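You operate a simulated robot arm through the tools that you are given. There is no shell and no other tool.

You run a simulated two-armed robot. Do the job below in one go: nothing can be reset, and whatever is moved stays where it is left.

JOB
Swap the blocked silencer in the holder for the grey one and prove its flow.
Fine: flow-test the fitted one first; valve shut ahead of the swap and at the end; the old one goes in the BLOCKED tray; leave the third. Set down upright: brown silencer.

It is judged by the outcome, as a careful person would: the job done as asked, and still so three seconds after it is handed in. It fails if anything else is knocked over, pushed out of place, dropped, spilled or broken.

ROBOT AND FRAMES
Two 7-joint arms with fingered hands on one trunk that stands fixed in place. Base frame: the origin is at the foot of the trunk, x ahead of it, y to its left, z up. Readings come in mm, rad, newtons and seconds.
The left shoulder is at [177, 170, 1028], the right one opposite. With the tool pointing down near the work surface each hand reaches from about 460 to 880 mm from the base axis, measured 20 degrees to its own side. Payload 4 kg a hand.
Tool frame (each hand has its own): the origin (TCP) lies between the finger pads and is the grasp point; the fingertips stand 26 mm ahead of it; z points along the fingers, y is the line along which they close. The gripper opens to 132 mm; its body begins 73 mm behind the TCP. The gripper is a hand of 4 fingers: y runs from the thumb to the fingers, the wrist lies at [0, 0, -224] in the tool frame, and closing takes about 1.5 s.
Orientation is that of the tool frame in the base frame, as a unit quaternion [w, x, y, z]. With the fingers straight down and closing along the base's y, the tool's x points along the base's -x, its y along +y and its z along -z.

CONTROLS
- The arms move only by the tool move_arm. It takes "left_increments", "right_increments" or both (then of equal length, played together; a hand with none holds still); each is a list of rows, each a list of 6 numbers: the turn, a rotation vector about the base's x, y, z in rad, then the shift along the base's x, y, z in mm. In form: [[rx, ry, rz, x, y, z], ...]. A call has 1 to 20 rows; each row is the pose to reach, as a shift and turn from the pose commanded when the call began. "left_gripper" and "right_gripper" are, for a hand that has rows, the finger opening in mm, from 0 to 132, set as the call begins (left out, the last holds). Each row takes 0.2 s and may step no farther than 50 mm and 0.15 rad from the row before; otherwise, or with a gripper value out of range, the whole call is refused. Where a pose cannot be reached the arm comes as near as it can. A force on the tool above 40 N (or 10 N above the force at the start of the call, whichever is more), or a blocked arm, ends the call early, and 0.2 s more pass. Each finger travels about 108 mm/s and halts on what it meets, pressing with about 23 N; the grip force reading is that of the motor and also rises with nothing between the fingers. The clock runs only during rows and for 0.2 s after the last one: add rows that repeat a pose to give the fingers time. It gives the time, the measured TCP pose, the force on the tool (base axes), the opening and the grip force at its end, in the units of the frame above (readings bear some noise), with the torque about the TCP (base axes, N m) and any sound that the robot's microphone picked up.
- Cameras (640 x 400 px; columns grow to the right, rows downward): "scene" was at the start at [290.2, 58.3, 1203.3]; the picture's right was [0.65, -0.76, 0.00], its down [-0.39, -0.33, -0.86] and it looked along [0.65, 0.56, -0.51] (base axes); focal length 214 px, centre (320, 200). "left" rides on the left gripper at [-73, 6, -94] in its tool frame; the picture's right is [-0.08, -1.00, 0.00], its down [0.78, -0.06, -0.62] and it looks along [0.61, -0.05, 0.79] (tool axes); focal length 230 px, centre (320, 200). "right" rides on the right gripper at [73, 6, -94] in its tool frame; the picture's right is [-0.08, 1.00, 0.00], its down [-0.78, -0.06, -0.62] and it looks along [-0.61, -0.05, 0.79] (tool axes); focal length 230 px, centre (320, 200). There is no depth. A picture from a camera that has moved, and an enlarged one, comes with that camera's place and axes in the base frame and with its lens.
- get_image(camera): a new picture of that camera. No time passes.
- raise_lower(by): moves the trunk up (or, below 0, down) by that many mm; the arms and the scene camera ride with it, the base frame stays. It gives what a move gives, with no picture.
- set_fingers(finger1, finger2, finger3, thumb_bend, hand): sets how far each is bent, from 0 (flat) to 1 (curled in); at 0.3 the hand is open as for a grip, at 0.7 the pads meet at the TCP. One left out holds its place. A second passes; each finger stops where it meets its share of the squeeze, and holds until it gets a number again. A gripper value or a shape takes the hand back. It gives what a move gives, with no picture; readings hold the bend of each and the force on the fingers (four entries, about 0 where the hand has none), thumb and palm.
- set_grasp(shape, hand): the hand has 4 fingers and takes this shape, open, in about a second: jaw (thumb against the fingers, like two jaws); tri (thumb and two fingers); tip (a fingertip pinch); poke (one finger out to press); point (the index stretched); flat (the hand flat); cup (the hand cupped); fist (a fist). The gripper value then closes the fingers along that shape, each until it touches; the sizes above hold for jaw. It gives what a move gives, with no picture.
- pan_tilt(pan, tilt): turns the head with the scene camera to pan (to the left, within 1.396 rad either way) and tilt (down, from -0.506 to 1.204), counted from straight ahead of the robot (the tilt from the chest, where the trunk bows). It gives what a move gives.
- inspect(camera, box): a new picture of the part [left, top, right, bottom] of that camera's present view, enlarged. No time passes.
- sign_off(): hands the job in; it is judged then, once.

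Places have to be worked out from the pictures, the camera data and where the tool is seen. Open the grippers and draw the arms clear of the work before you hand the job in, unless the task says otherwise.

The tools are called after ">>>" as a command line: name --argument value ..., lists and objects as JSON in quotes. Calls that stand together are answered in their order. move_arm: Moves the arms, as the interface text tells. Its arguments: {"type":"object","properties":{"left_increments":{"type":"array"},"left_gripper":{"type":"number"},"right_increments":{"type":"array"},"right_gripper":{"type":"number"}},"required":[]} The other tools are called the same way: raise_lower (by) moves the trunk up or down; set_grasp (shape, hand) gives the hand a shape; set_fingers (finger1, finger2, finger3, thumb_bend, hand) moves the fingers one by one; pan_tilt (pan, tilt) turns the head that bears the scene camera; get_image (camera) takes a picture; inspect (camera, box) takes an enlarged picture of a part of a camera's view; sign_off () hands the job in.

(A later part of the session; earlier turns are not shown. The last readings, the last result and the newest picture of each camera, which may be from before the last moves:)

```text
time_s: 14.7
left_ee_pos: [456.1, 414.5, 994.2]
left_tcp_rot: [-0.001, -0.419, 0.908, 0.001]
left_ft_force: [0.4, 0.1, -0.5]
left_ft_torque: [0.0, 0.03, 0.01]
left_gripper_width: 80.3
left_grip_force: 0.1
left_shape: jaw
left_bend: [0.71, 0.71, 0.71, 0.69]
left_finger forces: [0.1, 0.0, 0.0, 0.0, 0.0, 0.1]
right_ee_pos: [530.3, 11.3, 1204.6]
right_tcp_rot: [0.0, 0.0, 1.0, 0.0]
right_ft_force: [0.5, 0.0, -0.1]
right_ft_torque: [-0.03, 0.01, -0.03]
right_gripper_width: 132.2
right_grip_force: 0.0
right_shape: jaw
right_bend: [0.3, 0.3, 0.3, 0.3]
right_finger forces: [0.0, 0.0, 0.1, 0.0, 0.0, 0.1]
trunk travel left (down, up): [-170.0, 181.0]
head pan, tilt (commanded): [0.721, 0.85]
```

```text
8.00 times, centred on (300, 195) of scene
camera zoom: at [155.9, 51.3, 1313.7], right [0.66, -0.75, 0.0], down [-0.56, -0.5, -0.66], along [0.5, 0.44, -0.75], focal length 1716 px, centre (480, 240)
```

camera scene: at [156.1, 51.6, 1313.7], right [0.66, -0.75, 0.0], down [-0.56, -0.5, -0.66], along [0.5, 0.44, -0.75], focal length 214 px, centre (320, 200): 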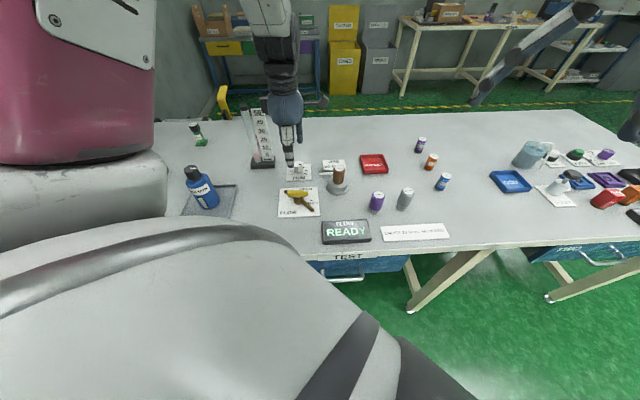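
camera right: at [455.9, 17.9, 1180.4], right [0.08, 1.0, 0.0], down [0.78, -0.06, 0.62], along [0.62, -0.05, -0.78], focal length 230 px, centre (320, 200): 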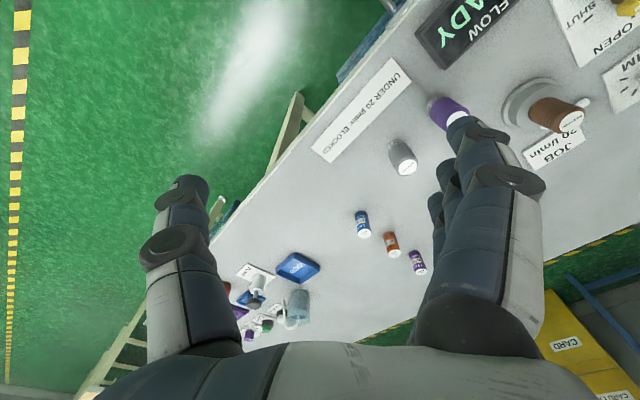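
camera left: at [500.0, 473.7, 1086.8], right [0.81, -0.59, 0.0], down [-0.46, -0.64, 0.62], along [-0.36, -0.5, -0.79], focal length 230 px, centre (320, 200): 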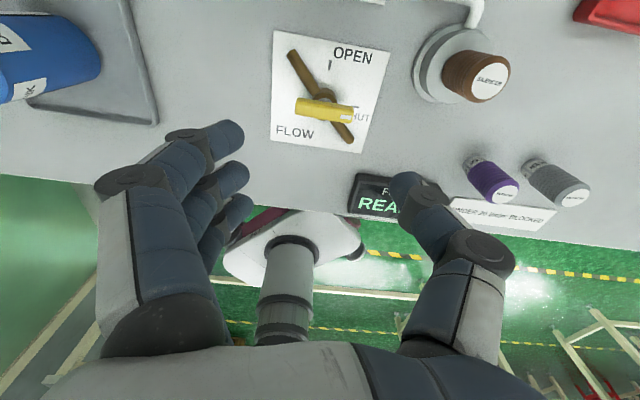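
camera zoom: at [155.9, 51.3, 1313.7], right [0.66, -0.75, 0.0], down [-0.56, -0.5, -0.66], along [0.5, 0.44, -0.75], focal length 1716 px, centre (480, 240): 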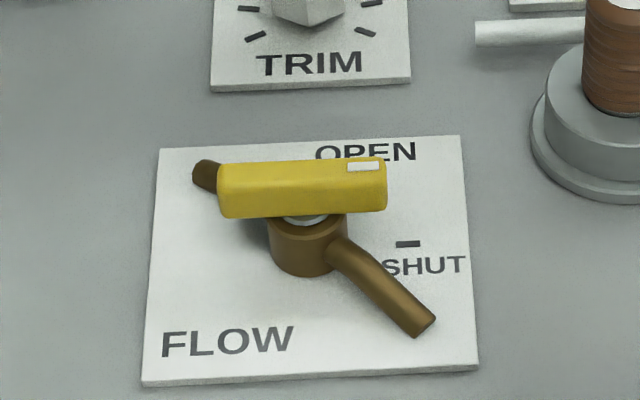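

All views agree that the pivot is at (456.5, 405.5) and the handle top is at about 833. I'll turn back to −45°, centre over the pivot at z ≈ 900, and narrow the fingers there to see how low the tips reach.

>>> move_arm --left_increments '[[0, 0, -0.145, 0, -1, 0], [0, 0, -0.29, 0, -2, 0], [0, 0, -0.435, 0, -3, 0], [0, 0, -0.58, 0, -4, 0], [0, 0, -0.725, 0, -5, 0], [0, 0, -0.87, 0, -6, 0], [0, 0, -1.015, 0, -7, 0], [0, 0, -1.16, 0, -8, -10], [0, 0, -1.305, 0, -9, -30], [0, 0, -1.45, 0, -9.7, -55], [0, 0, -1.56, 0, -9.7, -80], [0, 0, -1.65, 0, -9.7, -94]]' --left_gripper 30

>>> inspect --camera "scene" --box '[240, 110, 368, 210]'

>>> get_image --camera "left"

```text
time_s: 17.3
left_ee_pos: [459.0, 405.5, 898.2]
left_tcp_rot: [0.0, 0.384, 0.923, 0.002]
left_ft_force: [0.7, -1.1, 0.2]
left_ft_torque: [0.0, -0.01, 0.02]
left_gripper_width: 30.4
left_grip_force: 0.1
left_shape: jaw
left_bend: [0.73, 0.73, 0.73, 0.7]
left_finger forces: [0.0, 0.0, 0.0, 0.0, 0.0, 0.0]
right_ee_pos: [531.1, 11.9, 1204.4]
right_tcp_rot: [0.001, 0.001, 1.0, 0.0]
right_ft_force: [-0.5, -0.1, -0.3]
right_ft_torque: [-0.04, -0.04, -0.01]
right_gripper_width: 131.6
right_grip_force: 0.1
right_shape: jaw
right_bend: [0.3, 0.3, 0.3, 0.3]
right_finger forces: [0.0, 0.0, 0.0, 0.0, 0.0, 0.0]
trunk travel left (down, up): [-170.0, 181.0]
head pan, tilt (commanded): [0.721, 0.85]
```

```text
4.00 times, centred on (304, 160) of scene
camera zoom: at [156.1, 51.4, 1313.7], right [0.66, -0.75, 0.0], down [-0.56, -0.5, -0.66], along [0.5, 0.44, -0.75], focal length 858 px, centre (384, 360)
```

zoom: 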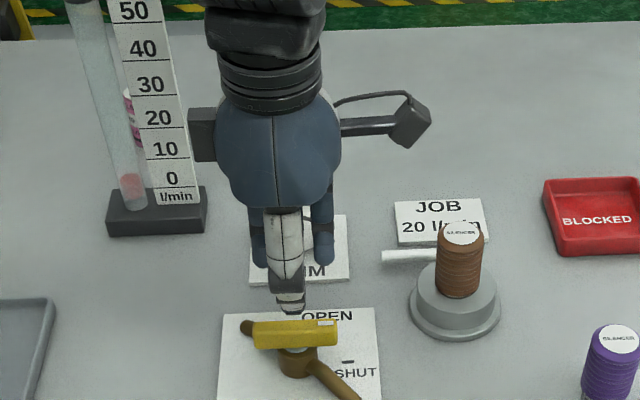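

```text
taken
camera left: at [513.7, 356.4, 991.5], right [-0.65, -0.76, 0.0], down [-0.6, 0.51, 0.62], along [-0.47, 0.41, -0.79], focal length 230 px, centre (320, 200)
```

left: 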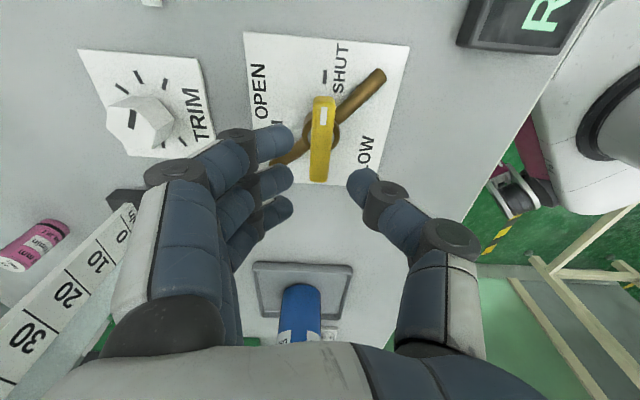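

The tips reach about 26 mm below the TCP, and the hand is centred over the handle. I'll open to 55 mm and go down to TCP z ≈ 841, with the tips about 815 and just above the valve body.

>>> move_arm --left_increments '[[0, 0, 0, -1, 0, -5], [0, 0, 0, -2, 0, -20], [0, 0, 0, -2, 0, -35], [0, 0, 0, -2, 0, -47], [0, 0, 0, -2, 0, -57], [0, 0, 0, -2, 0, -57]]' --left_gripper 55

>>> inspect --camera "scene" --box '[240, 110, 368, 210]'

>>> get_image --camera "left"

```text
time_s: 18.7
left_ee_pos: [455.5, 404.6, 841.1]
left_tcp_rot: [0.001, 0.384, 0.923, 0.001]
left_ft_force: [0.1, -0.7, -0.3]
left_ft_torque: [-0.02, 0.0, -0.03]
left_gripper_width: 54.5
left_grip_force: 0.0
left_shape: jaw
left_bend: [0.73, 0.73, 0.73, 0.7]
left_finger forces: [0.1, 0.0, 0.0, 0.0, 0.0, 0.0]
right_ee_pos: [531.7, 12.4, 1206.2]
right_tcp_rot: [0.001, 0.0, 1.0, 0.0]
right_ft_force: [0.1, 0.2, 0.0]
right_ft_torque: [0.01, 0.04, 0.0]
right_gripper_width: 131.8
right_grip_force: 0.0
right_shape: jaw
right_bend: [0.3, 0.3, 0.3, 0.3]
right_finger forces: [0.1, 0.1, 0.1, 0.0, 0.1, 0.0]
trunk travel left (down, up): [-170.0, 181.0]
head pan, tilt (commanded): [0.721, 0.85]
```

```text
4.00 times, centred on (304, 160) of scene
camera zoom: at [155.8, 51.2, 1313.8], right [0.66, -0.75, 0.0], down [-0.56, -0.5, -0.66], along [0.5, 0.44, -0.75], focal length 858 px, centre (384, 360)
```

zoom: 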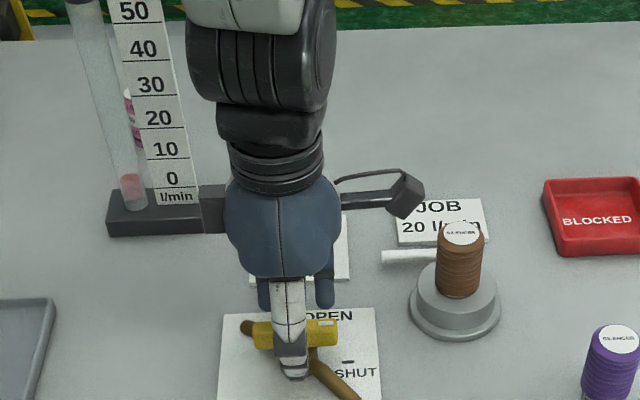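

```text
taken
camera left: at [510.7, 356.5, 935.2], right [-0.65, -0.76, 0.0], down [-0.6, 0.51, 0.62], along [-0.47, 0.4, -0.79], focal length 230 px, centre (320, 200)
```

left: 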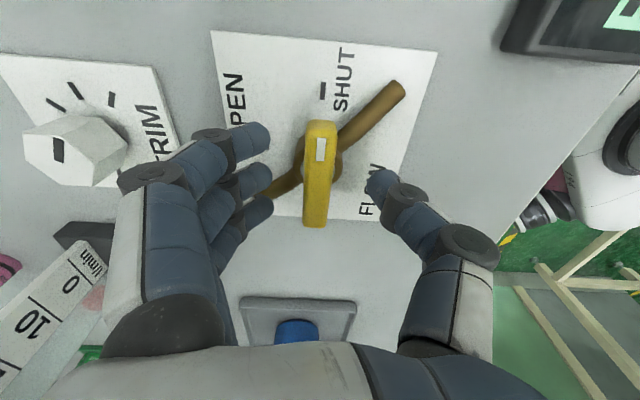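

The handle sits centred between the thumb and fingers. I'll close on it now.

>>> move_arm --left_increments '[[0, 0, 0, 0, 0, 0], [0, 0, 0, 0, 0, 0], [0, 0, 0, 0, 0, 0], [0, 0, 0, 0, 0, 0], [0, 0, 0, 0, 0, 0], [0, 0, 0, 0, 0, 0]]' --left_gripper 6

>>> get_image --camera "left"

>>> inspect --camera "scene" --box '[260, 150, 340, 210]'

```text
time_s: 20.1
left_ee_pos: [455.3, 405.7, 841.2]
left_tcp_rot: [0.0, 0.383, 0.924, 0.002]
left_ft_force: [1.9, 1.8, -2.6]
left_ft_torque: [0.08, -0.08, 0.04]
left_gripper_width: 11.3
left_grip_force: 23.3
left_shape: jaw
left_bend: [0.72, 0.72, 0.72, 0.7]
left_finger forces: [7.2, 7.2, 7.4, 0.0, 19.3, 0.0]
right_ee_pos: [531.4, 12.4, 1205.6]
right_tcp_rot: [0.0, 0.0, 1.0, 0.0]
right_ft_force: [-0.4, 0.6, 0.3]
right_ft_torque: [-0.04, 0.02, 0.0]
right_gripper_width: 131.9
right_grip_force: 0.1
right_shape: jaw
right_bend: [0.3, 0.3, 0.3, 0.3]
right_finger forces: [0.0, 0.0, 0.1, 0.0, 0.1, 0.1]
trunk travel left (down, up): [-170.0, 181.0]
head pan, tilt (commanded): [0.721, 0.85]
```

```text
taken
camera left: at [511.1, 356.7, 934.9], right [-0.65, -0.76, 0.0], down [-0.6, 0.51, 0.62], along [-0.47, 0.4, -0.79], focal length 230 px, centre (320, 200)
```

left: 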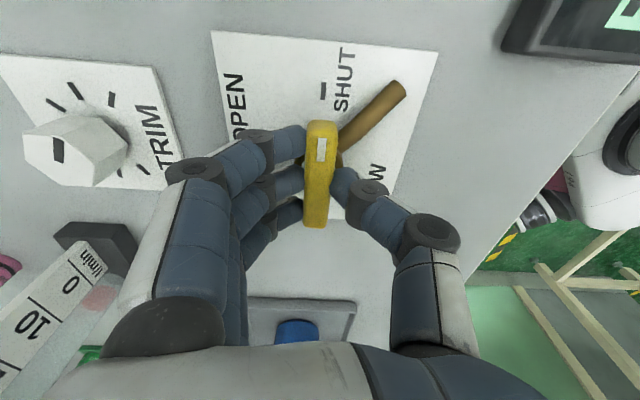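

```text
6.67 times, centred on (300, 180) of scene
camera zoom: at [156.3, 51.6, 1313.7], right [0.66, -0.75, 0.0], down [-0.56, -0.5, -0.66], along [0.5, 0.44, -0.75], focal length 1430 px, centre (453, 333)
```

zoom: 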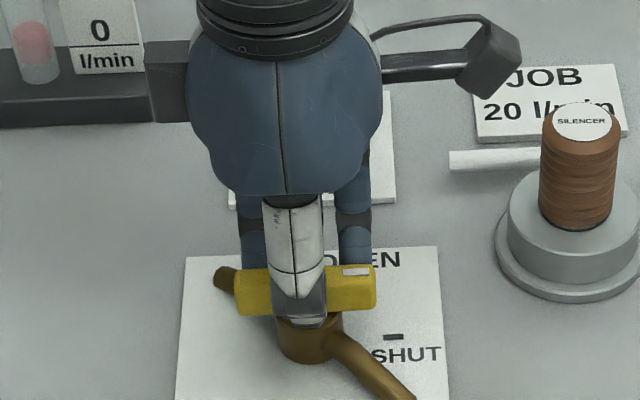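

I have a firm three-finger grip on the handle. I'll turn it 90° counter-clockwise to OPEN about the pivot.

>>> move_arm --left_increments '[[0, 0, 0.1, 0, 0, 0], [0, 0, 0.23, 0, 0, 0], [0, 0, 0.36, 0, 0, 0], [0, 0, 0.49, 0, 0, 0], [0, 0, 0.62, 0, 0, 0], [0, 0, 0.75, 0, 0, 0], [0, 0, 0.88, 0, 0, 0], [0, 0, 1.01, 0, 0, 0], [0, 0, 1.14, 0, 0, 0], [0, 0, 1.27, 0, 0, 0], [0, 0, 1.4, 0, 0, 0], [0, 0, 1.5, 0, 0, 0], [0, 0, 1.57, 0, 0, 0], [0, 0, 1.57, 0, 0, 0]]'

>>> get_image --camera "left"

>>> get_image --camera "scene"

```text
time_s: 23.1
left_ee_pos: [456.4, 405.3, 841.7]
left_tcp_rot: [-0.001, -0.382, 0.924, 0.001]
left_ft_force: [12.6, 7.6, 0.2]
left_ft_torque: [0.12, -0.21, 0.04]
left_gripper_width: 10.7
left_grip_force: 23.0
left_shape: jaw
left_bend: [0.72, 0.72, 0.72, 0.7]
left_finger forces: [7.1, 6.8, 6.9, 0.0, 24.1, 0.0]
right_ee_pos: [531.9, 12.6, 1205.1]
right_tcp_rot: [0.0, 0.0, 1.0, 0.0]
right_ft_force: [0.2, 0.1, 0.3]
right_ft_torque: [0.0, 0.0, 0.01]
right_gripper_width: 132.0
right_grip_force: 0.1
right_shape: jaw
right_bend: [0.3, 0.3, 0.3, 0.3]
right_finger forces: [0.0, 0.1, 0.1, 0.1, 0.0, 0.0]
trunk travel left (down, up): [-170.0, 181.0]
head pan, tilt (commanded): [0.721, 0.85]
```

```text
taken
camera left: at [504.2, 461.2, 934.9], right [0.76, -0.65, 0.0], down [-0.51, -0.6, 0.62], along [-0.4, -0.47, -0.79], focal length 230 px, centre (320, 200)
```

left: 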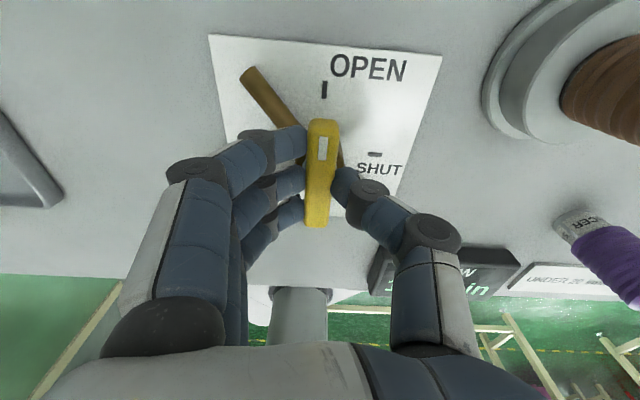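

```text
taken
camera scene: at [157.3, 52.2, 1313.6], right [0.66, -0.75, 0.0], down [-0.57, -0.5, -0.66], along [0.49, 0.44, -0.75], focal length 214 px, centre (320, 200)
```

scene: 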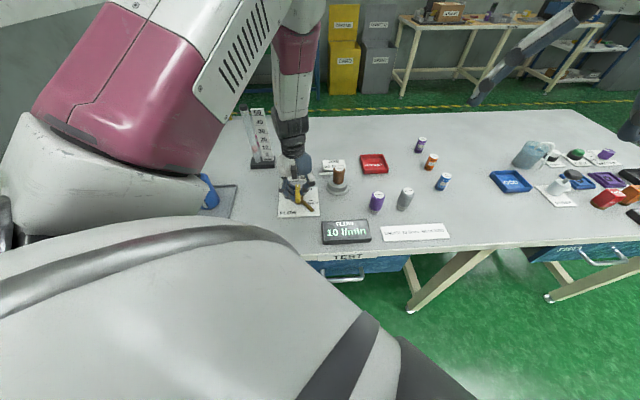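

The handle points at OPEN and the display shows about 10 l/min. I'll read the tube and the display closely, and check the elbow's clearance to the blue bottle.

>>> inspect --camera "scene" --box '[220, 90, 380, 250]'

>>> inspect --camera "scene" --box '[310, 210, 390, 250]'

>>> inspect --camera "scene" --box '[150, 140, 270, 230]'

>>> inspect --camera "scene" --box '[235, 95, 291, 175]'

```text
2.50 times, centred on (300, 170) of scene
camera zoom: at [157.3, 52.2, 1313.6], right [0.66, -0.75, 0.0], down [-0.57, -0.5, -0.66], along [0.49, 0.44, -0.75], focal length 536 px, centre (370, 275)
```

zoom: 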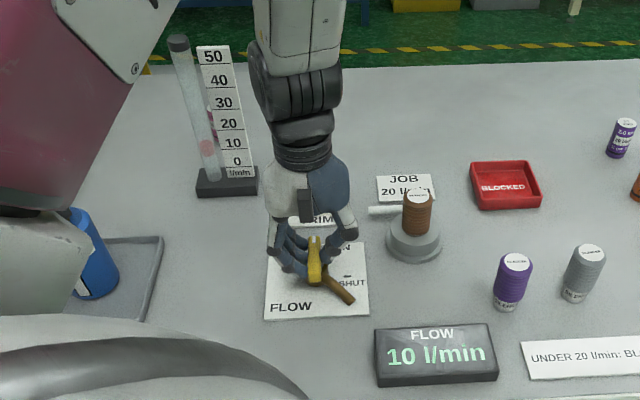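

```text
8.00 times, centred on (350, 230) of scene
camera zoom: at [157.3, 52.2, 1313.6], right [0.66, -0.75, 0.0], down [-0.57, -0.5, -0.66], along [0.49, 0.44, -0.75], focal length 1716 px, centre (80, -40)
```

zoom: 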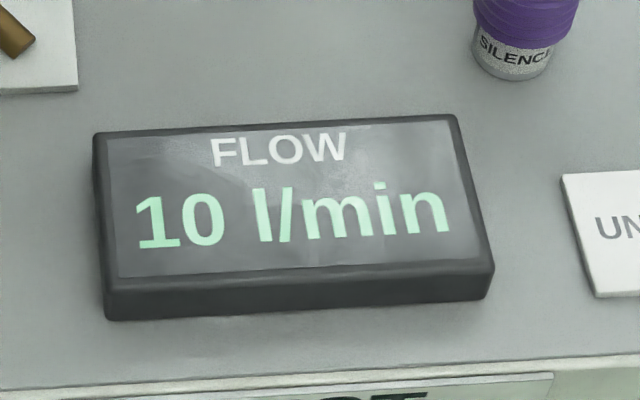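

```text
4.44 times, centred on (210, 185) of scene
camera zoom: at [157.3, 52.2, 1313.6], right [0.66, -0.75, 0.0], down [-0.57, -0.5, -0.66], along [0.49, 0.44, -0.75], focal length 953 px, centre (809, 267)
```

zoom: 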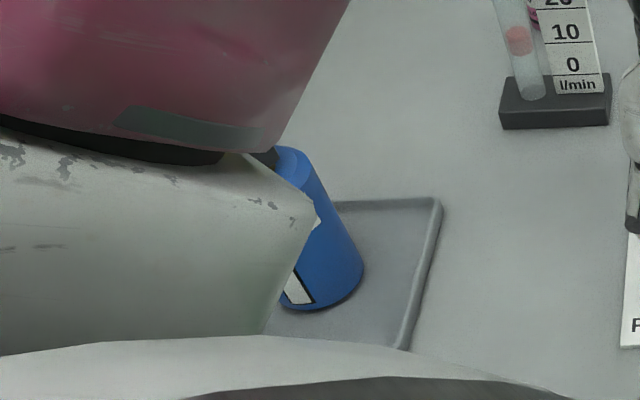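

```text
5.00 times, centred on (263, 135) of scene
camera zoom: at [157.3, 52.2, 1313.6], right [0.66, -0.75, 0.0], down [-0.57, -0.5, -0.66], along [0.49, 0.44, -0.75], focal length 1072 px, centre (605, 525)
```

zoom: 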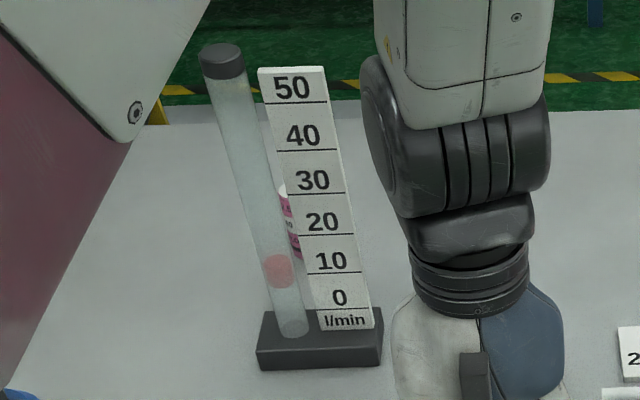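

The fitted silencer tests at 10 l/min on both the tube and the display, which is under 20, so it is blocked. I'll hold for a second to confirm the reading is steady.

>>> move_arm --left_increments '[[0, 0, 0, 0, 0, 0], [0, 0, 0, 0, 0, 0], [0, 0, 0, 0, 0, 0], [0, 0, 0, 0, 0, 0], [0, 0, 0, 0, 0, 0], [0, 0, 0, 0, 0, 0], [0, 0, 0, 0, 0, 0], [0, 0, 0, 0, 0, 0]]'

>>> inspect --camera "scene" --box '[220, 90, 380, 250]'

```text
time_s: 24.9
left_ee_pos: [457.1, 407.0, 842.3]
left_tcp_rot: [-0.002, -0.382, 0.924, 0.001]
left_ft_force: [13.7, 11.8, 1.4]
left_ft_torque: [0.22, -0.18, -0.01]
left_gripper_width: 10.7
left_grip_force: 22.9
left_shape: jaw
left_bend: [0.72, 0.72, 0.72, 0.7]
left_finger forces: [7.5, 7.1, 7.1, 0.0, 23.7, 0.0]
right_ee_pos: [531.7, 14.1, 1204.2]
right_tcp_rot: [0.0, 0.0, 1.0, 0.0]
right_ft_force: [0.5, 0.1, 0.8]
right_ft_torque: [0.01, -0.03, -0.03]
right_gripper_width: 131.8
right_grip_force: 0.0
right_shape: jaw
right_bend: [0.3, 0.3, 0.3, 0.3]
right_finger forces: [0.0, 0.1, 0.0, 0.0, 0.0, 0.0]
trunk travel left (down, up): [-170.0, 181.0]
head pan, tilt (commanded): [0.721, 0.85]
```

```text
2.50 times, centred on (300, 170) of scene
camera zoom: at [157.2, 52.3, 1313.5], right [0.66, -0.75, 0.0], down [-0.57, -0.5, -0.66], along [0.49, 0.43, -0.75], focal length 536 px, centre (370, 275)
```

zoom: 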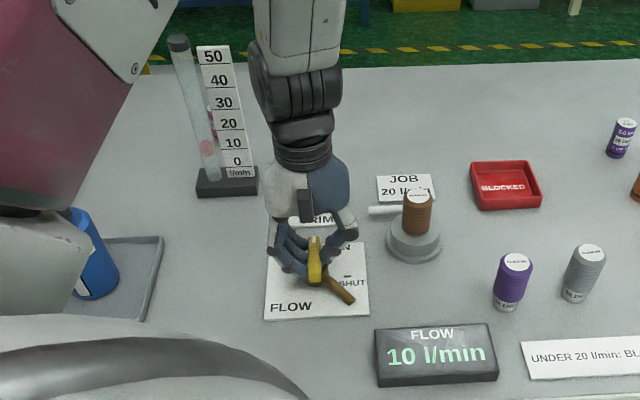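

The reading is steady at 10 l/min. I'll turn the handle back 90° clockwise to SHUT.

>>> move_arm --left_increments '[[0, 0, -0.1, 0, 0, 0], [0, 0, -0.23, 0, 0, 0], [0, 0, -0.36, 0, 0, 0], [0, 0, -0.49, 0, 0, 0], [0, 0, -0.62, 0, 0, 0], [0, 0, -0.75, 0, 0, 0], [0, 0, -0.88, 0, 0, 0], [0, 0, -1.01, 0, 0, 0], [0, 0, -1.14, 0, 0, 0], [0, 0, -1.27, 0, 0, 0], [0, 0, -1.4, 0, 0, 0], [0, 0, -1.5, 0, 0, 0], [0, 0, -1.575, 0, 0, 0], [0, 0, -1.575, 0, 0, 0]]'

>>> get_image --camera "left"

>>> inspect --camera "scene" --box '[220, 90, 380, 250]'

```text
time_s: 27.9
left_ee_pos: [454.8, 404.2, 842.5]
left_tcp_rot: [0.0, 0.386, 0.922, 0.001]
left_ft_force: [6.2, 2.3, -0.2]
left_ft_torque: [0.04, -0.15, 0.02]
left_gripper_width: 11.0
left_grip_force: 23.2
left_shape: jaw
left_bend: [0.72, 0.72, 0.72, 0.7]
left_finger forces: [8.8, 8.7, 8.1, 0.1, 19.5, 0.0]
right_ee_pos: [530.6, 11.2, 1205.2]
right_tcp_rot: [0.0, 0.001, 1.0, 0.001]
right_ft_force: [0.3, 0.0, -0.1]
right_ft_torque: [-0.01, 0.02, -0.02]
right_gripper_width: 131.7
right_grip_force: 0.0
right_shape: jaw
right_bend: [0.3, 0.3, 0.3, 0.3]
right_finger forces: [0.0, 0.0, 0.0, 0.1, 0.0, 0.0]
trunk travel left (down, up): [-170.0, 181.0]
head pan, tilt (commanded): [0.721, 0.85]
```

```text
taken
camera left: at [510.5, 356.6, 934.8], right [-0.66, -0.75, 0.0], down [-0.59, 0.51, 0.62], along [-0.46, 0.41, -0.79], focal length 230 px, centre (320, 200)
```

left: 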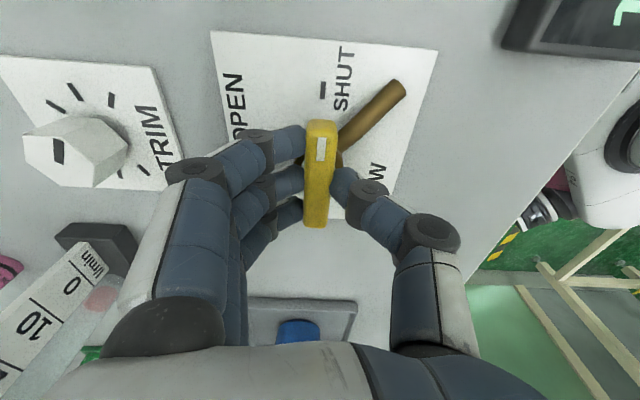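

```text
2.50 times, centred on (300, 170) of scene
camera zoom: at [156.6, 51.5, 1313.6], right [0.66, -0.75, 0.0], down [-0.56, -0.5, -0.66], along [0.5, 0.44, -0.75], focal length 536 px, centre (370, 275)
```

zoom: 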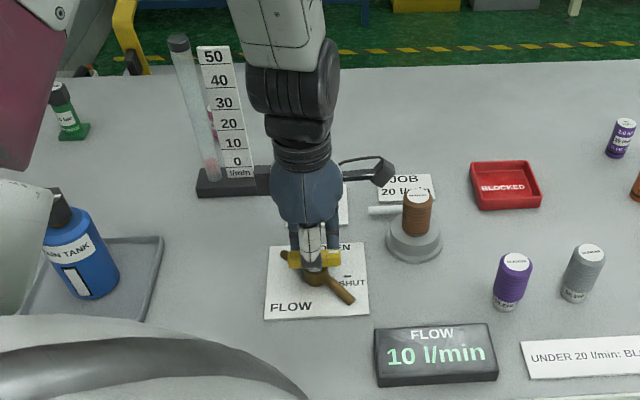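

The handle points at SHUT again and the float has dropped to 0. I'll open the fingers and rise clear.

>>> move_arm --left_increments '[[0, 0, 0, 0, 0, 0], [0, 0, 0, 0, 0, 0], [0, 0, 0, 0, 0, 0], [0, 0, 0, 0, 0, 0], [0, 0, 0, 0, 0, 30], [0, 0, 0, 0, 0, 70], [0, 0, 0, 0, 0, 110], [0, 0, 0, 0, 0, 140]]' --left_gripper 60

>>> inspect --camera "scene" --box '[220, 90, 380, 250]'

>>> get_image --camera "left"

```text
time_s: 29.7
left_ee_pos: [454.6, 403.9, 983.9]
left_tcp_rot: [-0.001, 0.386, 0.923, 0.002]
left_ft_force: [-0.4, 0.9, -0.2]
left_ft_torque: [0.01, -0.03, 0.0]
left_gripper_width: 59.3
left_grip_force: 0.1
left_shape: jaw
left_bend: [0.73, 0.73, 0.73, 0.7]
left_finger forces: [0.0, 0.1, 0.0, 0.1, 0.0, 0.0]
right_ee_pos: [531.9, 11.6, 1206.1]
right_tcp_rot: [0.0, 0.0, 1.0, 0.0]
right_ft_force: [-0.2, -1.4, -0.2]
right_ft_torque: [-0.03, 0.0, 0.0]
right_gripper_width: 132.1
right_grip_force: 0.1
right_shape: jaw
right_bend: [0.3, 0.3, 0.3, 0.3]
right_finger forces: [0.1, 0.1, 0.0, 0.0, 0.0, 0.0]
trunk travel left (down, up): [-170.0, 181.0]
head pan, tilt (commanded): [0.721, 0.85]
```

```text
2.50 times, centred on (300, 170) of scene
camera zoom: at [155.4, 51.0, 1313.9], right [0.66, -0.75, 0.0], down [-0.56, -0.5, -0.66], along [0.5, 0.44, -0.75], focal length 536 px, centre (370, 275)
```

zoom: 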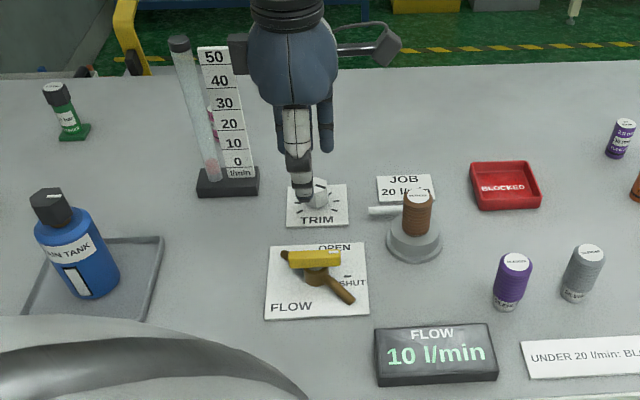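

```text
taken
camera left: at [509.3, 354.8, 1075.8], right [-0.66, -0.76, 0.0], down [-0.6, 0.51, 0.62], along [-0.46, 0.41, -0.79], focal length 230 px, centre (320, 200)
```

left: 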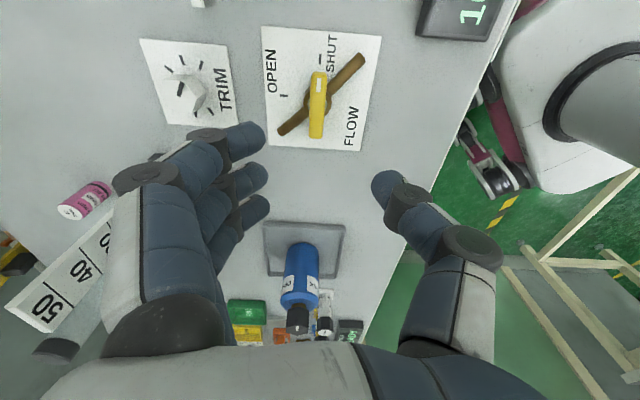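

The valve is shut, the float is at 0 and nothing has been disturbed. I'll move above the brown silencer at about (594, 352.5) with neutral yaw, fingers opened to 80 mm, staying high.

>>> move_arm --left_increments '[[0, 0, 0.13, 20, -8, 6], [0, 0, 0.26, 46, -17, 10], [0, 0, 0.39, 70, -26, 14], [0, 0, 0.52, 93, -34, 16], [0, 0, 0.65, 116, -43, 16], [0, 0, 0.79, 139.4, -51.5, 16], [0, 0, 0.79, 139.4, -51.5, 16]]' --left_gripper 80

>>> get_image --camera "left"

>>> get_image --camera "scene"

```text
time_s: 31.3
left_ee_pos: [594.0, 354.7, 1000.8]
left_tcp_rot: [0.0, 0.0, 1.0, 0.002]
left_ft_force: [-0.2, 0.4, 0.4]
left_ft_torque: [0.0, -0.01, 0.04]
left_gripper_width: 79.5
left_grip_force: 0.0
left_shape: jaw
left_bend: [0.71, 0.71, 0.71, 0.7]
left_finger forces: [0.0, 0.0, 0.1, 0.0, 0.0, 0.0]
right_ee_pos: [531.4, 12.5, 1205.7]
right_tcp_rot: [-0.001, 0.0, 1.0, 0.0]
right_ft_force: [0.0, 0.7, -0.8]
right_ft_torque: [0.0, -0.01, -0.01]
right_gripper_width: 131.8
right_grip_force: 0.1
right_shape: jaw
right_bend: [0.3, 0.3, 0.3, 0.3]
right_finger forces: [0.0, 0.1, 0.0, 0.1, 0.0, 0.0]
trunk travel left (down, up): [-170.0, 181.0]
head pan, tilt (commanded): [0.721, 0.85]
```

```text
taken
camera left: at [667.5, 359.5, 1092.7], right [0.08, -1.0, 0.0], down [-0.78, -0.06, 0.62], along [-0.62, -0.05, -0.79], focal length 230 px, centre (320, 200)
```

left: 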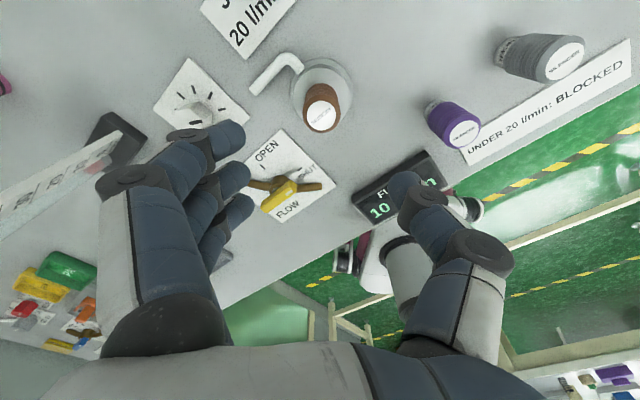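

```text
taken
camera scene: at [155.5, 51.3, 1313.9], right [0.66, -0.75, 0.0], down [-0.56, -0.5, -0.66], along [0.5, 0.44, -0.75], focal length 214 px, centre (320, 200)
```

scene: 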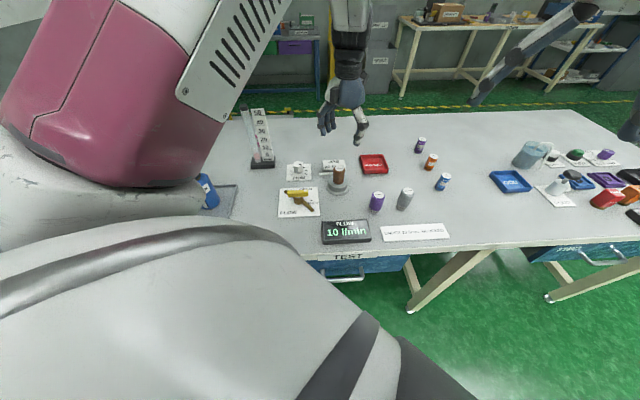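

I'm above the brown silencer. I'll zoom both cameras for an accurate fix before going down.

>>> inspect --camera "left" --box '[270, 50, 382, 140]'

>>> inspect --camera "scene" --box '[308, 145, 404, 220]'

>>> inspect --camera "left" --box '[400, 20, 612, 160]'

```text
4.44 times, centred on (326, 95) of left
camera zoom: at [667.5, 359.5, 1092.7], right [0.08, -1.0, 0.0], down [-0.78, -0.06, 0.62], along [-0.62, -0.05, -0.79], focal length 1022 px, centre (293, 667)
```

zoom: 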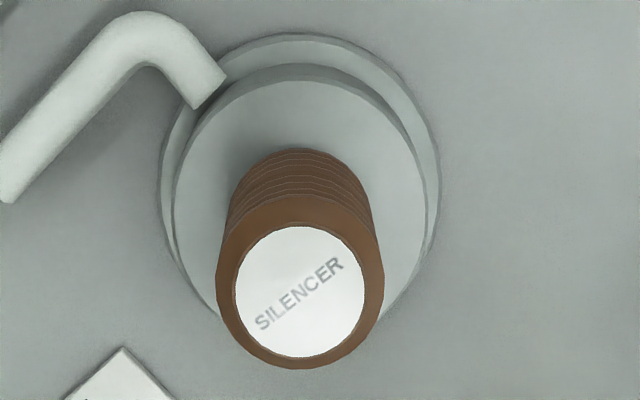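

```text
5.33 times, centred on (356, 182) of scene
camera zoom: at [155.5, 51.3, 1313.9], right [0.66, -0.75, 0.0], down [-0.56, -0.5, -0.66], along [0.5, 0.44, -0.75], focal length 1144 px, centre (128, 293)
```

zoom: 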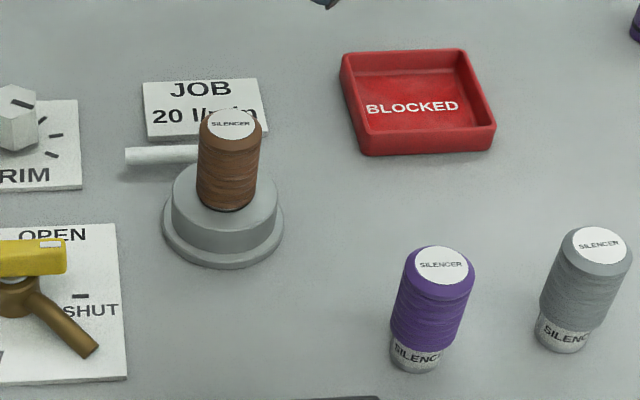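

```text
2.86 times, centred on (506, 90) of left
camera zoom: at [667.5, 359.5, 1092.7], right [0.08, -1.0, 0.0], down [-0.78, -0.06, 0.62], along [-0.62, -0.05, -0.79], focal length 657 px, centre (-211, 514)
```

zoom: 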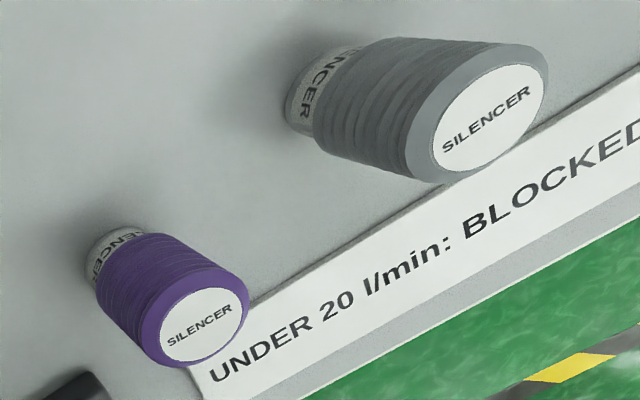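

The brown axis is at (594.5, 352.5) with its top at about 866. The tray centre is about (774, 324), too far to reach with the trunk raised. I'll lift the hand 100 mm, then lower the trunk back by 120 mm so holder, tray and grey silencer are all in reach.

>>> move_arm --left_increments '[[0, 0, 0, 0, -0.5, 35], [0, 0, 0, 0.5, -1, 70], [0, 0, 0, 0.5, -1.5, 100]]'

>>> raise_lower --by -120

>>> get_image --camera "left"

>>> get_image --camera "scene"

```text
time_s: 32.1
left_ee_pos: [594.8, 352.9, 1099.1]
left_tcp_rot: [0.0, 0.001, 1.0, 0.002]
left_ft_force: [0.2, -0.7, -0.4]
left_ft_torque: [0.0, -0.01, 0.03]
left_gripper_width: 79.4
left_grip_force: 0.0
left_shape: jaw
left_bend: [0.71, 0.71, 0.71, 0.7]
left_finger forces: [0.0, 0.0, 0.0, 0.0, 0.1, 0.1]
right_ee_pos: [530.8, 11.7, 1205.6]
right_tcp_rot: [0.001, 0.0, 1.0, 0.0]
right_ft_force: [0.0, 0.1, 0.2]
right_ft_torque: [-0.04, 0.01, 0.01]
right_gripper_width: 132.1
right_grip_force: 0.0
right_shape: jaw
right_bend: [0.3, 0.3, 0.3, 0.3]
right_finger forces: [0.0, 0.1, 0.1, 0.1, 0.0, 0.0]
trunk travel left (down, up): [-170.0, 181.0]
head pan, tilt (commanded): [0.721, 0.85]
```

```text
time_s: 33.6
left_ee_pos: [596.0, 368.9, 957.2]
left_tcp_rot: [-0.018, -0.021, 0.999, -0.027]
left_ft_force: [0.1, 0.0, 0.0]
left_ft_torque: [-0.02, -0.02, 0.02]
left_gripper_width: 79.8
left_grip_force: 0.0
left_shape: jaw
left_bend: [0.71, 0.71, 0.71, 0.7]
left_finger forces: [0.0, 0.0, 0.1, 0.1, 0.1, 0.0]
right_ee_pos: [528.9, 11.7, 1086.5]
right_tcp_rot: [0.002, 0.0, 1.0, -0.001]
right_ft_force: [-0.1, -0.2, 0.8]
right_ft_torque: [-0.06, -0.04, 0.03]
right_gripper_width: 132.0
right_grip_force: 0.1
right_shape: jaw
right_bend: [0.3, 0.3, 0.3, 0.3]
right_finger forces: [0.0, 0.0, 0.0, 0.0, 0.0, 0.0]
trunk travel left (down, up): [-50.0, 301.0]
head pan, tilt (commanded): [0.721, 0.85]
```

```text
taken
camera left: at [671.5, 381.8, 1046.7], right [0.12, -0.99, 0.05], down [-0.76, -0.06, 0.65], along [-0.64, -0.12, -0.76], focal length 230 px, centre (320, 200)
```

left: 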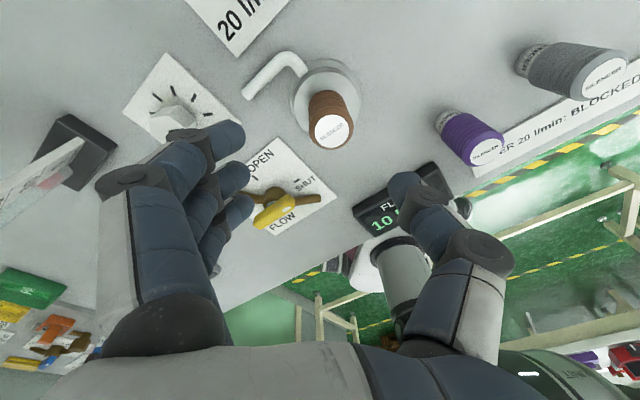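

```text
taken
camera scene: at [283.1, 46.6, 1176.5], right [0.59, -0.8, 0.0], down [-0.61, -0.45, -0.66], along [0.53, 0.39, -0.75], focal length 214 px, centre (320, 200)
```

scene: 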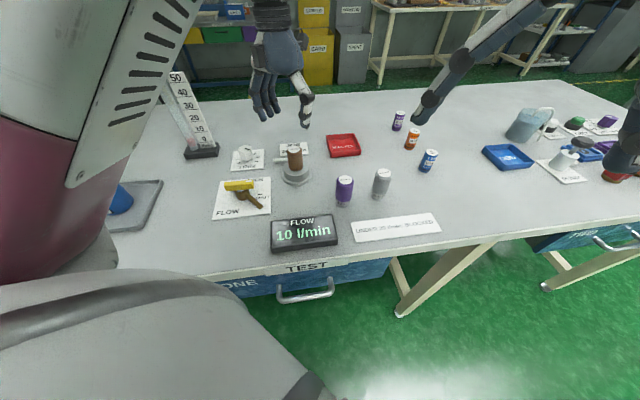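

At trunk 0 the arm is cramped over the holder and leans the torso. I'll raise the trunk 80 mm as a compromise between holder and tray.

>>> raise_lower --by 80

>>> get_image --camera "left"

```text
time_s: 34.8
left_ee_pos: [604.0, 352.5, 1039.6]
left_tcp_rot: [-0.022, 0.001, 1.0, 0.0]
left_ft_force: [0.3, 0.1, -0.4]
left_ft_torque: [0.0, 0.04, 0.02]
left_gripper_width: 79.4
left_grip_force: 0.0
left_shape: jaw
left_bend: [0.71, 0.71, 0.71, 0.7]
left_finger forces: [0.0, 0.1, 0.0, 0.1, 0.0, 0.0]
right_ee_pos: [532.7, 12.7, 1162.5]
right_tcp_rot: [-0.003, 0.0, 1.0, 0.001]
right_ft_force: [0.5, 0.4, 0.2]
right_ft_torque: [-0.01, 0.01, -0.01]
right_gripper_width: 132.0
right_grip_force: 0.1
right_shape: jaw
right_bend: [0.3, 0.3, 0.3, 0.3]
right_finger forces: [0.1, 0.0, 0.1, 0.0, 0.0, 0.1]
trunk travel left (down, up): [-130.0, 221.0]
head pan, tilt (commanded): [0.721, 0.85]
```

```text
taken
camera left: at [680.0, 357.9, 1128.4], right [0.07, -1.0, -0.01], down [-0.76, -0.06, 0.65], along [-0.65, -0.04, -0.76], focal length 230 px, centre (320, 200)
```

left: 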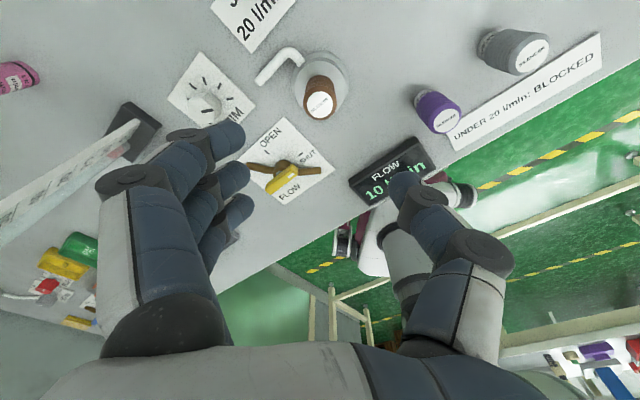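

The hand is still slightly off and may be settling. I'll hold still briefly to see the settled pose.

>>> move_arm --left_increments '[[0, 0, 0, 0, 0, 0], [0, 0, 0, 0, 0, 0]]'

```text
time_s: 35.4
left_ee_pos: [602.2, 353.3, 1039.9]
left_tcp_rot: [-0.021, 0.001, 1.0, 0.002]
left_ft_force: [-0.3, 0.0, -0.2]
left_ft_torque: [-0.02, 0.0, 0.01]
left_gripper_width: 79.8
left_grip_force: 0.1
left_shape: jaw
left_bend: [0.71, 0.71, 0.71, 0.7]
left_finger forces: [0.1, 0.0, 0.0, 0.1, 0.0, 0.1]
right_ee_pos: [531.2, 12.2, 1165.6]
right_tcp_rot: [0.0, 0.0, 1.0, 0.0]
right_ft_force: [0.1, -0.3, -0.7]
right_ft_torque: [-0.01, -0.02, 0.01]
right_gripper_width: 131.9
right_grip_force: 0.0
right_shape: jaw
right_bend: [0.3, 0.3, 0.3, 0.3]
right_finger forces: [0.1, 0.0, 0.0, 0.0, 0.1, 0.0]
trunk travel left (down, up): [-130.0, 221.0]
head pan, tilt (commanded): [0.721, 0.85]
```

The settled pose is 8 mm off in x with about a 2.4° tilt. I'll correct both while moving down to z ≈ 950, still above the silencer.

>>> move_arm --left_increments '[[0, -0.02, 0, -4, 0, -20], [0, -0.042, 0, -8, -0.5, -45], [0, -0.042, 0, -8, -0.5, -90], [0, -0.042, 0, -8, -0.5, -90]]'

>>> get_image --camera "left"

>>> get_image --camera "scene"

```text
time_s: 36.4
left_ee_pos: [592.9, 352.5, 951.8]
left_tcp_rot: [0.0, 0.001, 1.0, 0.002]
left_ft_force: [-0.6, 0.2, -0.4]
left_ft_torque: [-0.01, -0.02, 0.04]
left_gripper_width: 79.6
left_grip_force: 0.0
left_shape: jaw
left_bend: [0.71, 0.71, 0.71, 0.7]
left_finger forces: [0.0, 0.0, 0.0, 0.0, 0.0, 0.1]
right_ee_pos: [529.9, 12.1, 1166.5]
right_tcp_rot: [0.0, 0.0, 1.0, -0.001]
right_ft_force: [-0.6, -0.3, 0.3]
right_ft_torque: [0.0, -0.04, 0.01]
right_gripper_width: 132.0
right_grip_force: 0.0
right_shape: jaw
right_bend: [0.3, 0.3, 0.3, 0.3]
right_finger forces: [0.1, 0.1, 0.0, 0.0, 0.0, 0.0]
trunk travel left (down, up): [-130.0, 221.0]
head pan, tilt (commanded): [0.721, 0.85]
```

```text
taken
camera left: at [665.8, 356.4, 1044.6], right [0.08, -1.0, 0.0], down [-0.79, -0.06, 0.61], along [-0.61, -0.04, -0.79], focal length 230 px, centre (320, 200)
```

left: 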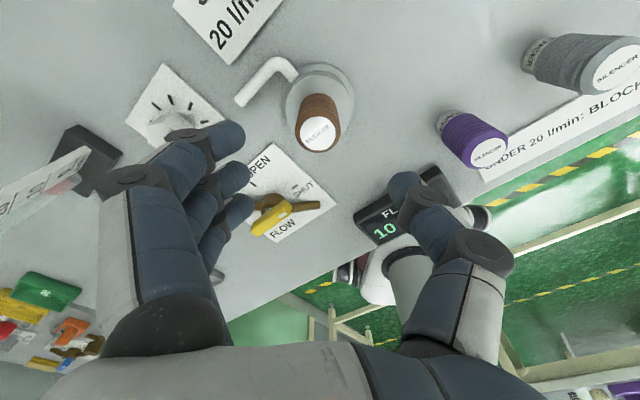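

```text
taken
camera scene: at [192.4, 51.1, 1271.1], right [0.66, -0.75, 0.0], down [-0.56, -0.5, -0.66], along [0.5, 0.44, -0.75], focal length 214 px, centre (320, 200)
```

scene: 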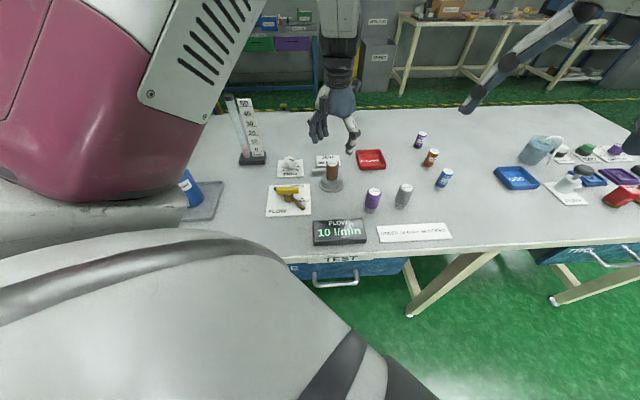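

The pose is upright and aligned with no reach warning. I'll go down around the brown silencer to TCP z ≈ 850 with the fingers still open.

>>> move_arm --left_increments '[[0, 0, 0, 0.5, 0, -30], [0, 0, 0, 1, 0, -60], [0, 0, 0, 1, 0, -82], [0, 0, 0, 1, 0, -96], [0, 0, 0, 1, 0, -101], [0, 0, 0, 1, 0, -101]]'

>>> get_image --camera "left"

>>> inspect --camera "scene" --box '[290, 120, 386, 200]'

```text
time_s: 37.8
left_ee_pos: [594.5, 351.5, 850.1]
left_tcp_rot: [0.001, 0.001, 1.0, 0.001]
left_ft_force: [-0.7, 0.0, 0.4]
left_ft_torque: [0.0, 0.02, 0.02]
left_gripper_width: 79.6
left_grip_force: 0.0
left_shape: jaw
left_bend: [0.71, 0.71, 0.71, 0.7]
left_finger forces: [0.1, 0.1, 0.0, 0.0, 0.0, 0.0]
right_ee_pos: [530.6, 12.2, 1163.8]
right_tcp_rot: [0.0, 0.0, 1.0, 0.0]
right_ft_force: [0.2, -0.5, -1.2]
right_ft_torque: [-0.01, 0.0, -0.01]
right_gripper_width: 132.1
right_grip_force: 0.1
right_shape: jaw
right_bend: [0.3, 0.3, 0.3, 0.3]
right_finger forces: [0.0, 0.0, 0.0, 0.1, 0.1, 0.0]
trunk travel left (down, up): [-130.0, 221.0]
head pan, tilt (commanded): [0.721, 0.85]
```

```text
taken
camera left: at [666.9, 356.6, 942.7], right [0.08, -1.0, 0.0], down [-0.79, -0.06, 0.62], along [-0.61, -0.05, -0.79], focal length 230 px, centre (320, 200)
```

left: 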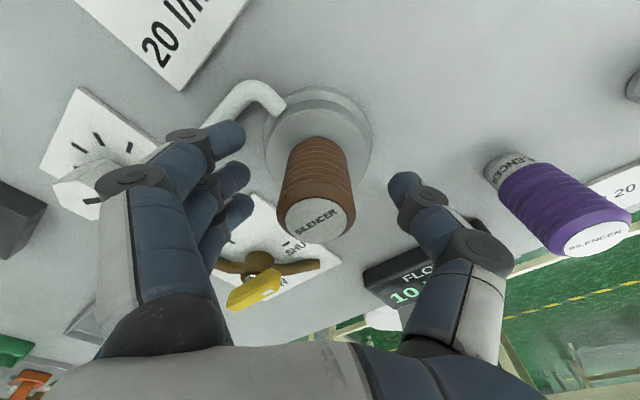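

```text
5.00 times, centred on (338, 160) of scene
camera zoom: at [193.3, 51.3, 1270.7], right [0.66, -0.75, 0.0], down [-0.56, -0.5, -0.66], along [0.5, 0.44, -0.75], focal length 1072 px, centre (230, 400)
```

zoom: 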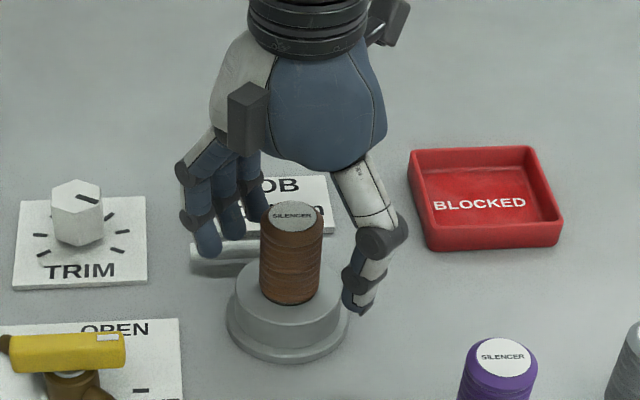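

The silencer is centred between the fingers. I'll close the grip on it.

>>> move_arm --left_increments '[[0, 0, 0, 0, 0, 0], [0, 0, 0, 0, 0, 0], [0, 0, 0, 0, 0, 0], [0, 0, 0, 0, 0, 0], [0, 0, 0, 0, 0, 0], [0, 0, 0, 0, 0, 0]]' --left_gripper 20

>>> get_image --camera "left"

>>> inspect --camera "scene" --box '[290, 120, 386, 200]'

```text
time_s: 39.2
left_ee_pos: [594.3, 351.5, 850.1]
left_tcp_rot: [0.0, 0.001, 1.0, 0.0]
left_ft_force: [-0.1, 0.1, -0.8]
left_ft_torque: [-0.04, -0.02, 0.0]
left_gripper_width: 19.7
left_grip_force: 23.5
left_shape: jaw
left_bend: [0.7, 0.73, 0.7, 0.7]
left_finger forces: [5.6, 7.2, 6.6, 0.0, 19.1, 0.1]
right_ee_pos: [531.0, 12.6, 1165.2]
right_tcp_rot: [0.0, 0.0, 1.0, 0.001]
right_ft_force: [0.3, 0.1, 0.3]
right_ft_torque: [-0.05, 0.01, 0.01]
right_gripper_width: 132.3
right_grip_force: 0.1
right_shape: jaw
right_bend: [0.3, 0.3, 0.3, 0.3]
right_finger forces: [0.1, 0.0, 0.1, 0.0, 0.0, 0.0]
trunk travel left (down, up): [-130.0, 221.0]
head pan, tilt (commanded): [0.721, 0.85]
```

```text
taken
camera left: at [667.0, 356.7, 942.8], right [0.08, -1.0, 0.0], down [-0.79, -0.06, 0.62], along [-0.61, -0.05, -0.79], focal length 230 px, centre (320, 200)
```

left: 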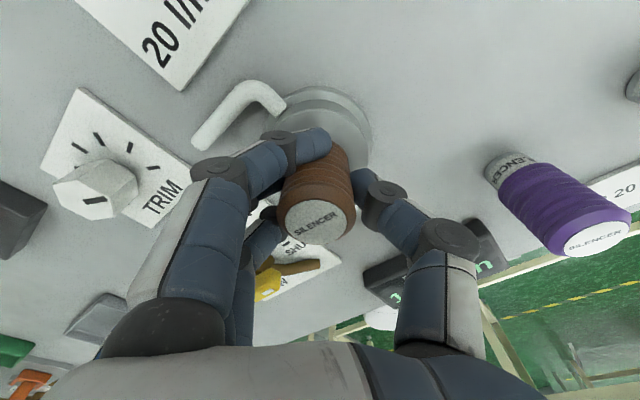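

```text
5.00 times, centred on (338, 160) of scene
camera zoom: at [193.4, 51.3, 1270.7], right [0.66, -0.75, 0.0], down [-0.56, -0.5, -0.66], along [0.5, 0.44, -0.75], focal length 1072 px, centre (230, 400)
```

zoom: 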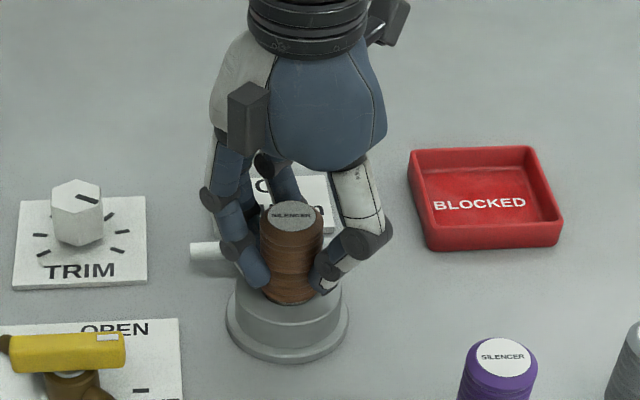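

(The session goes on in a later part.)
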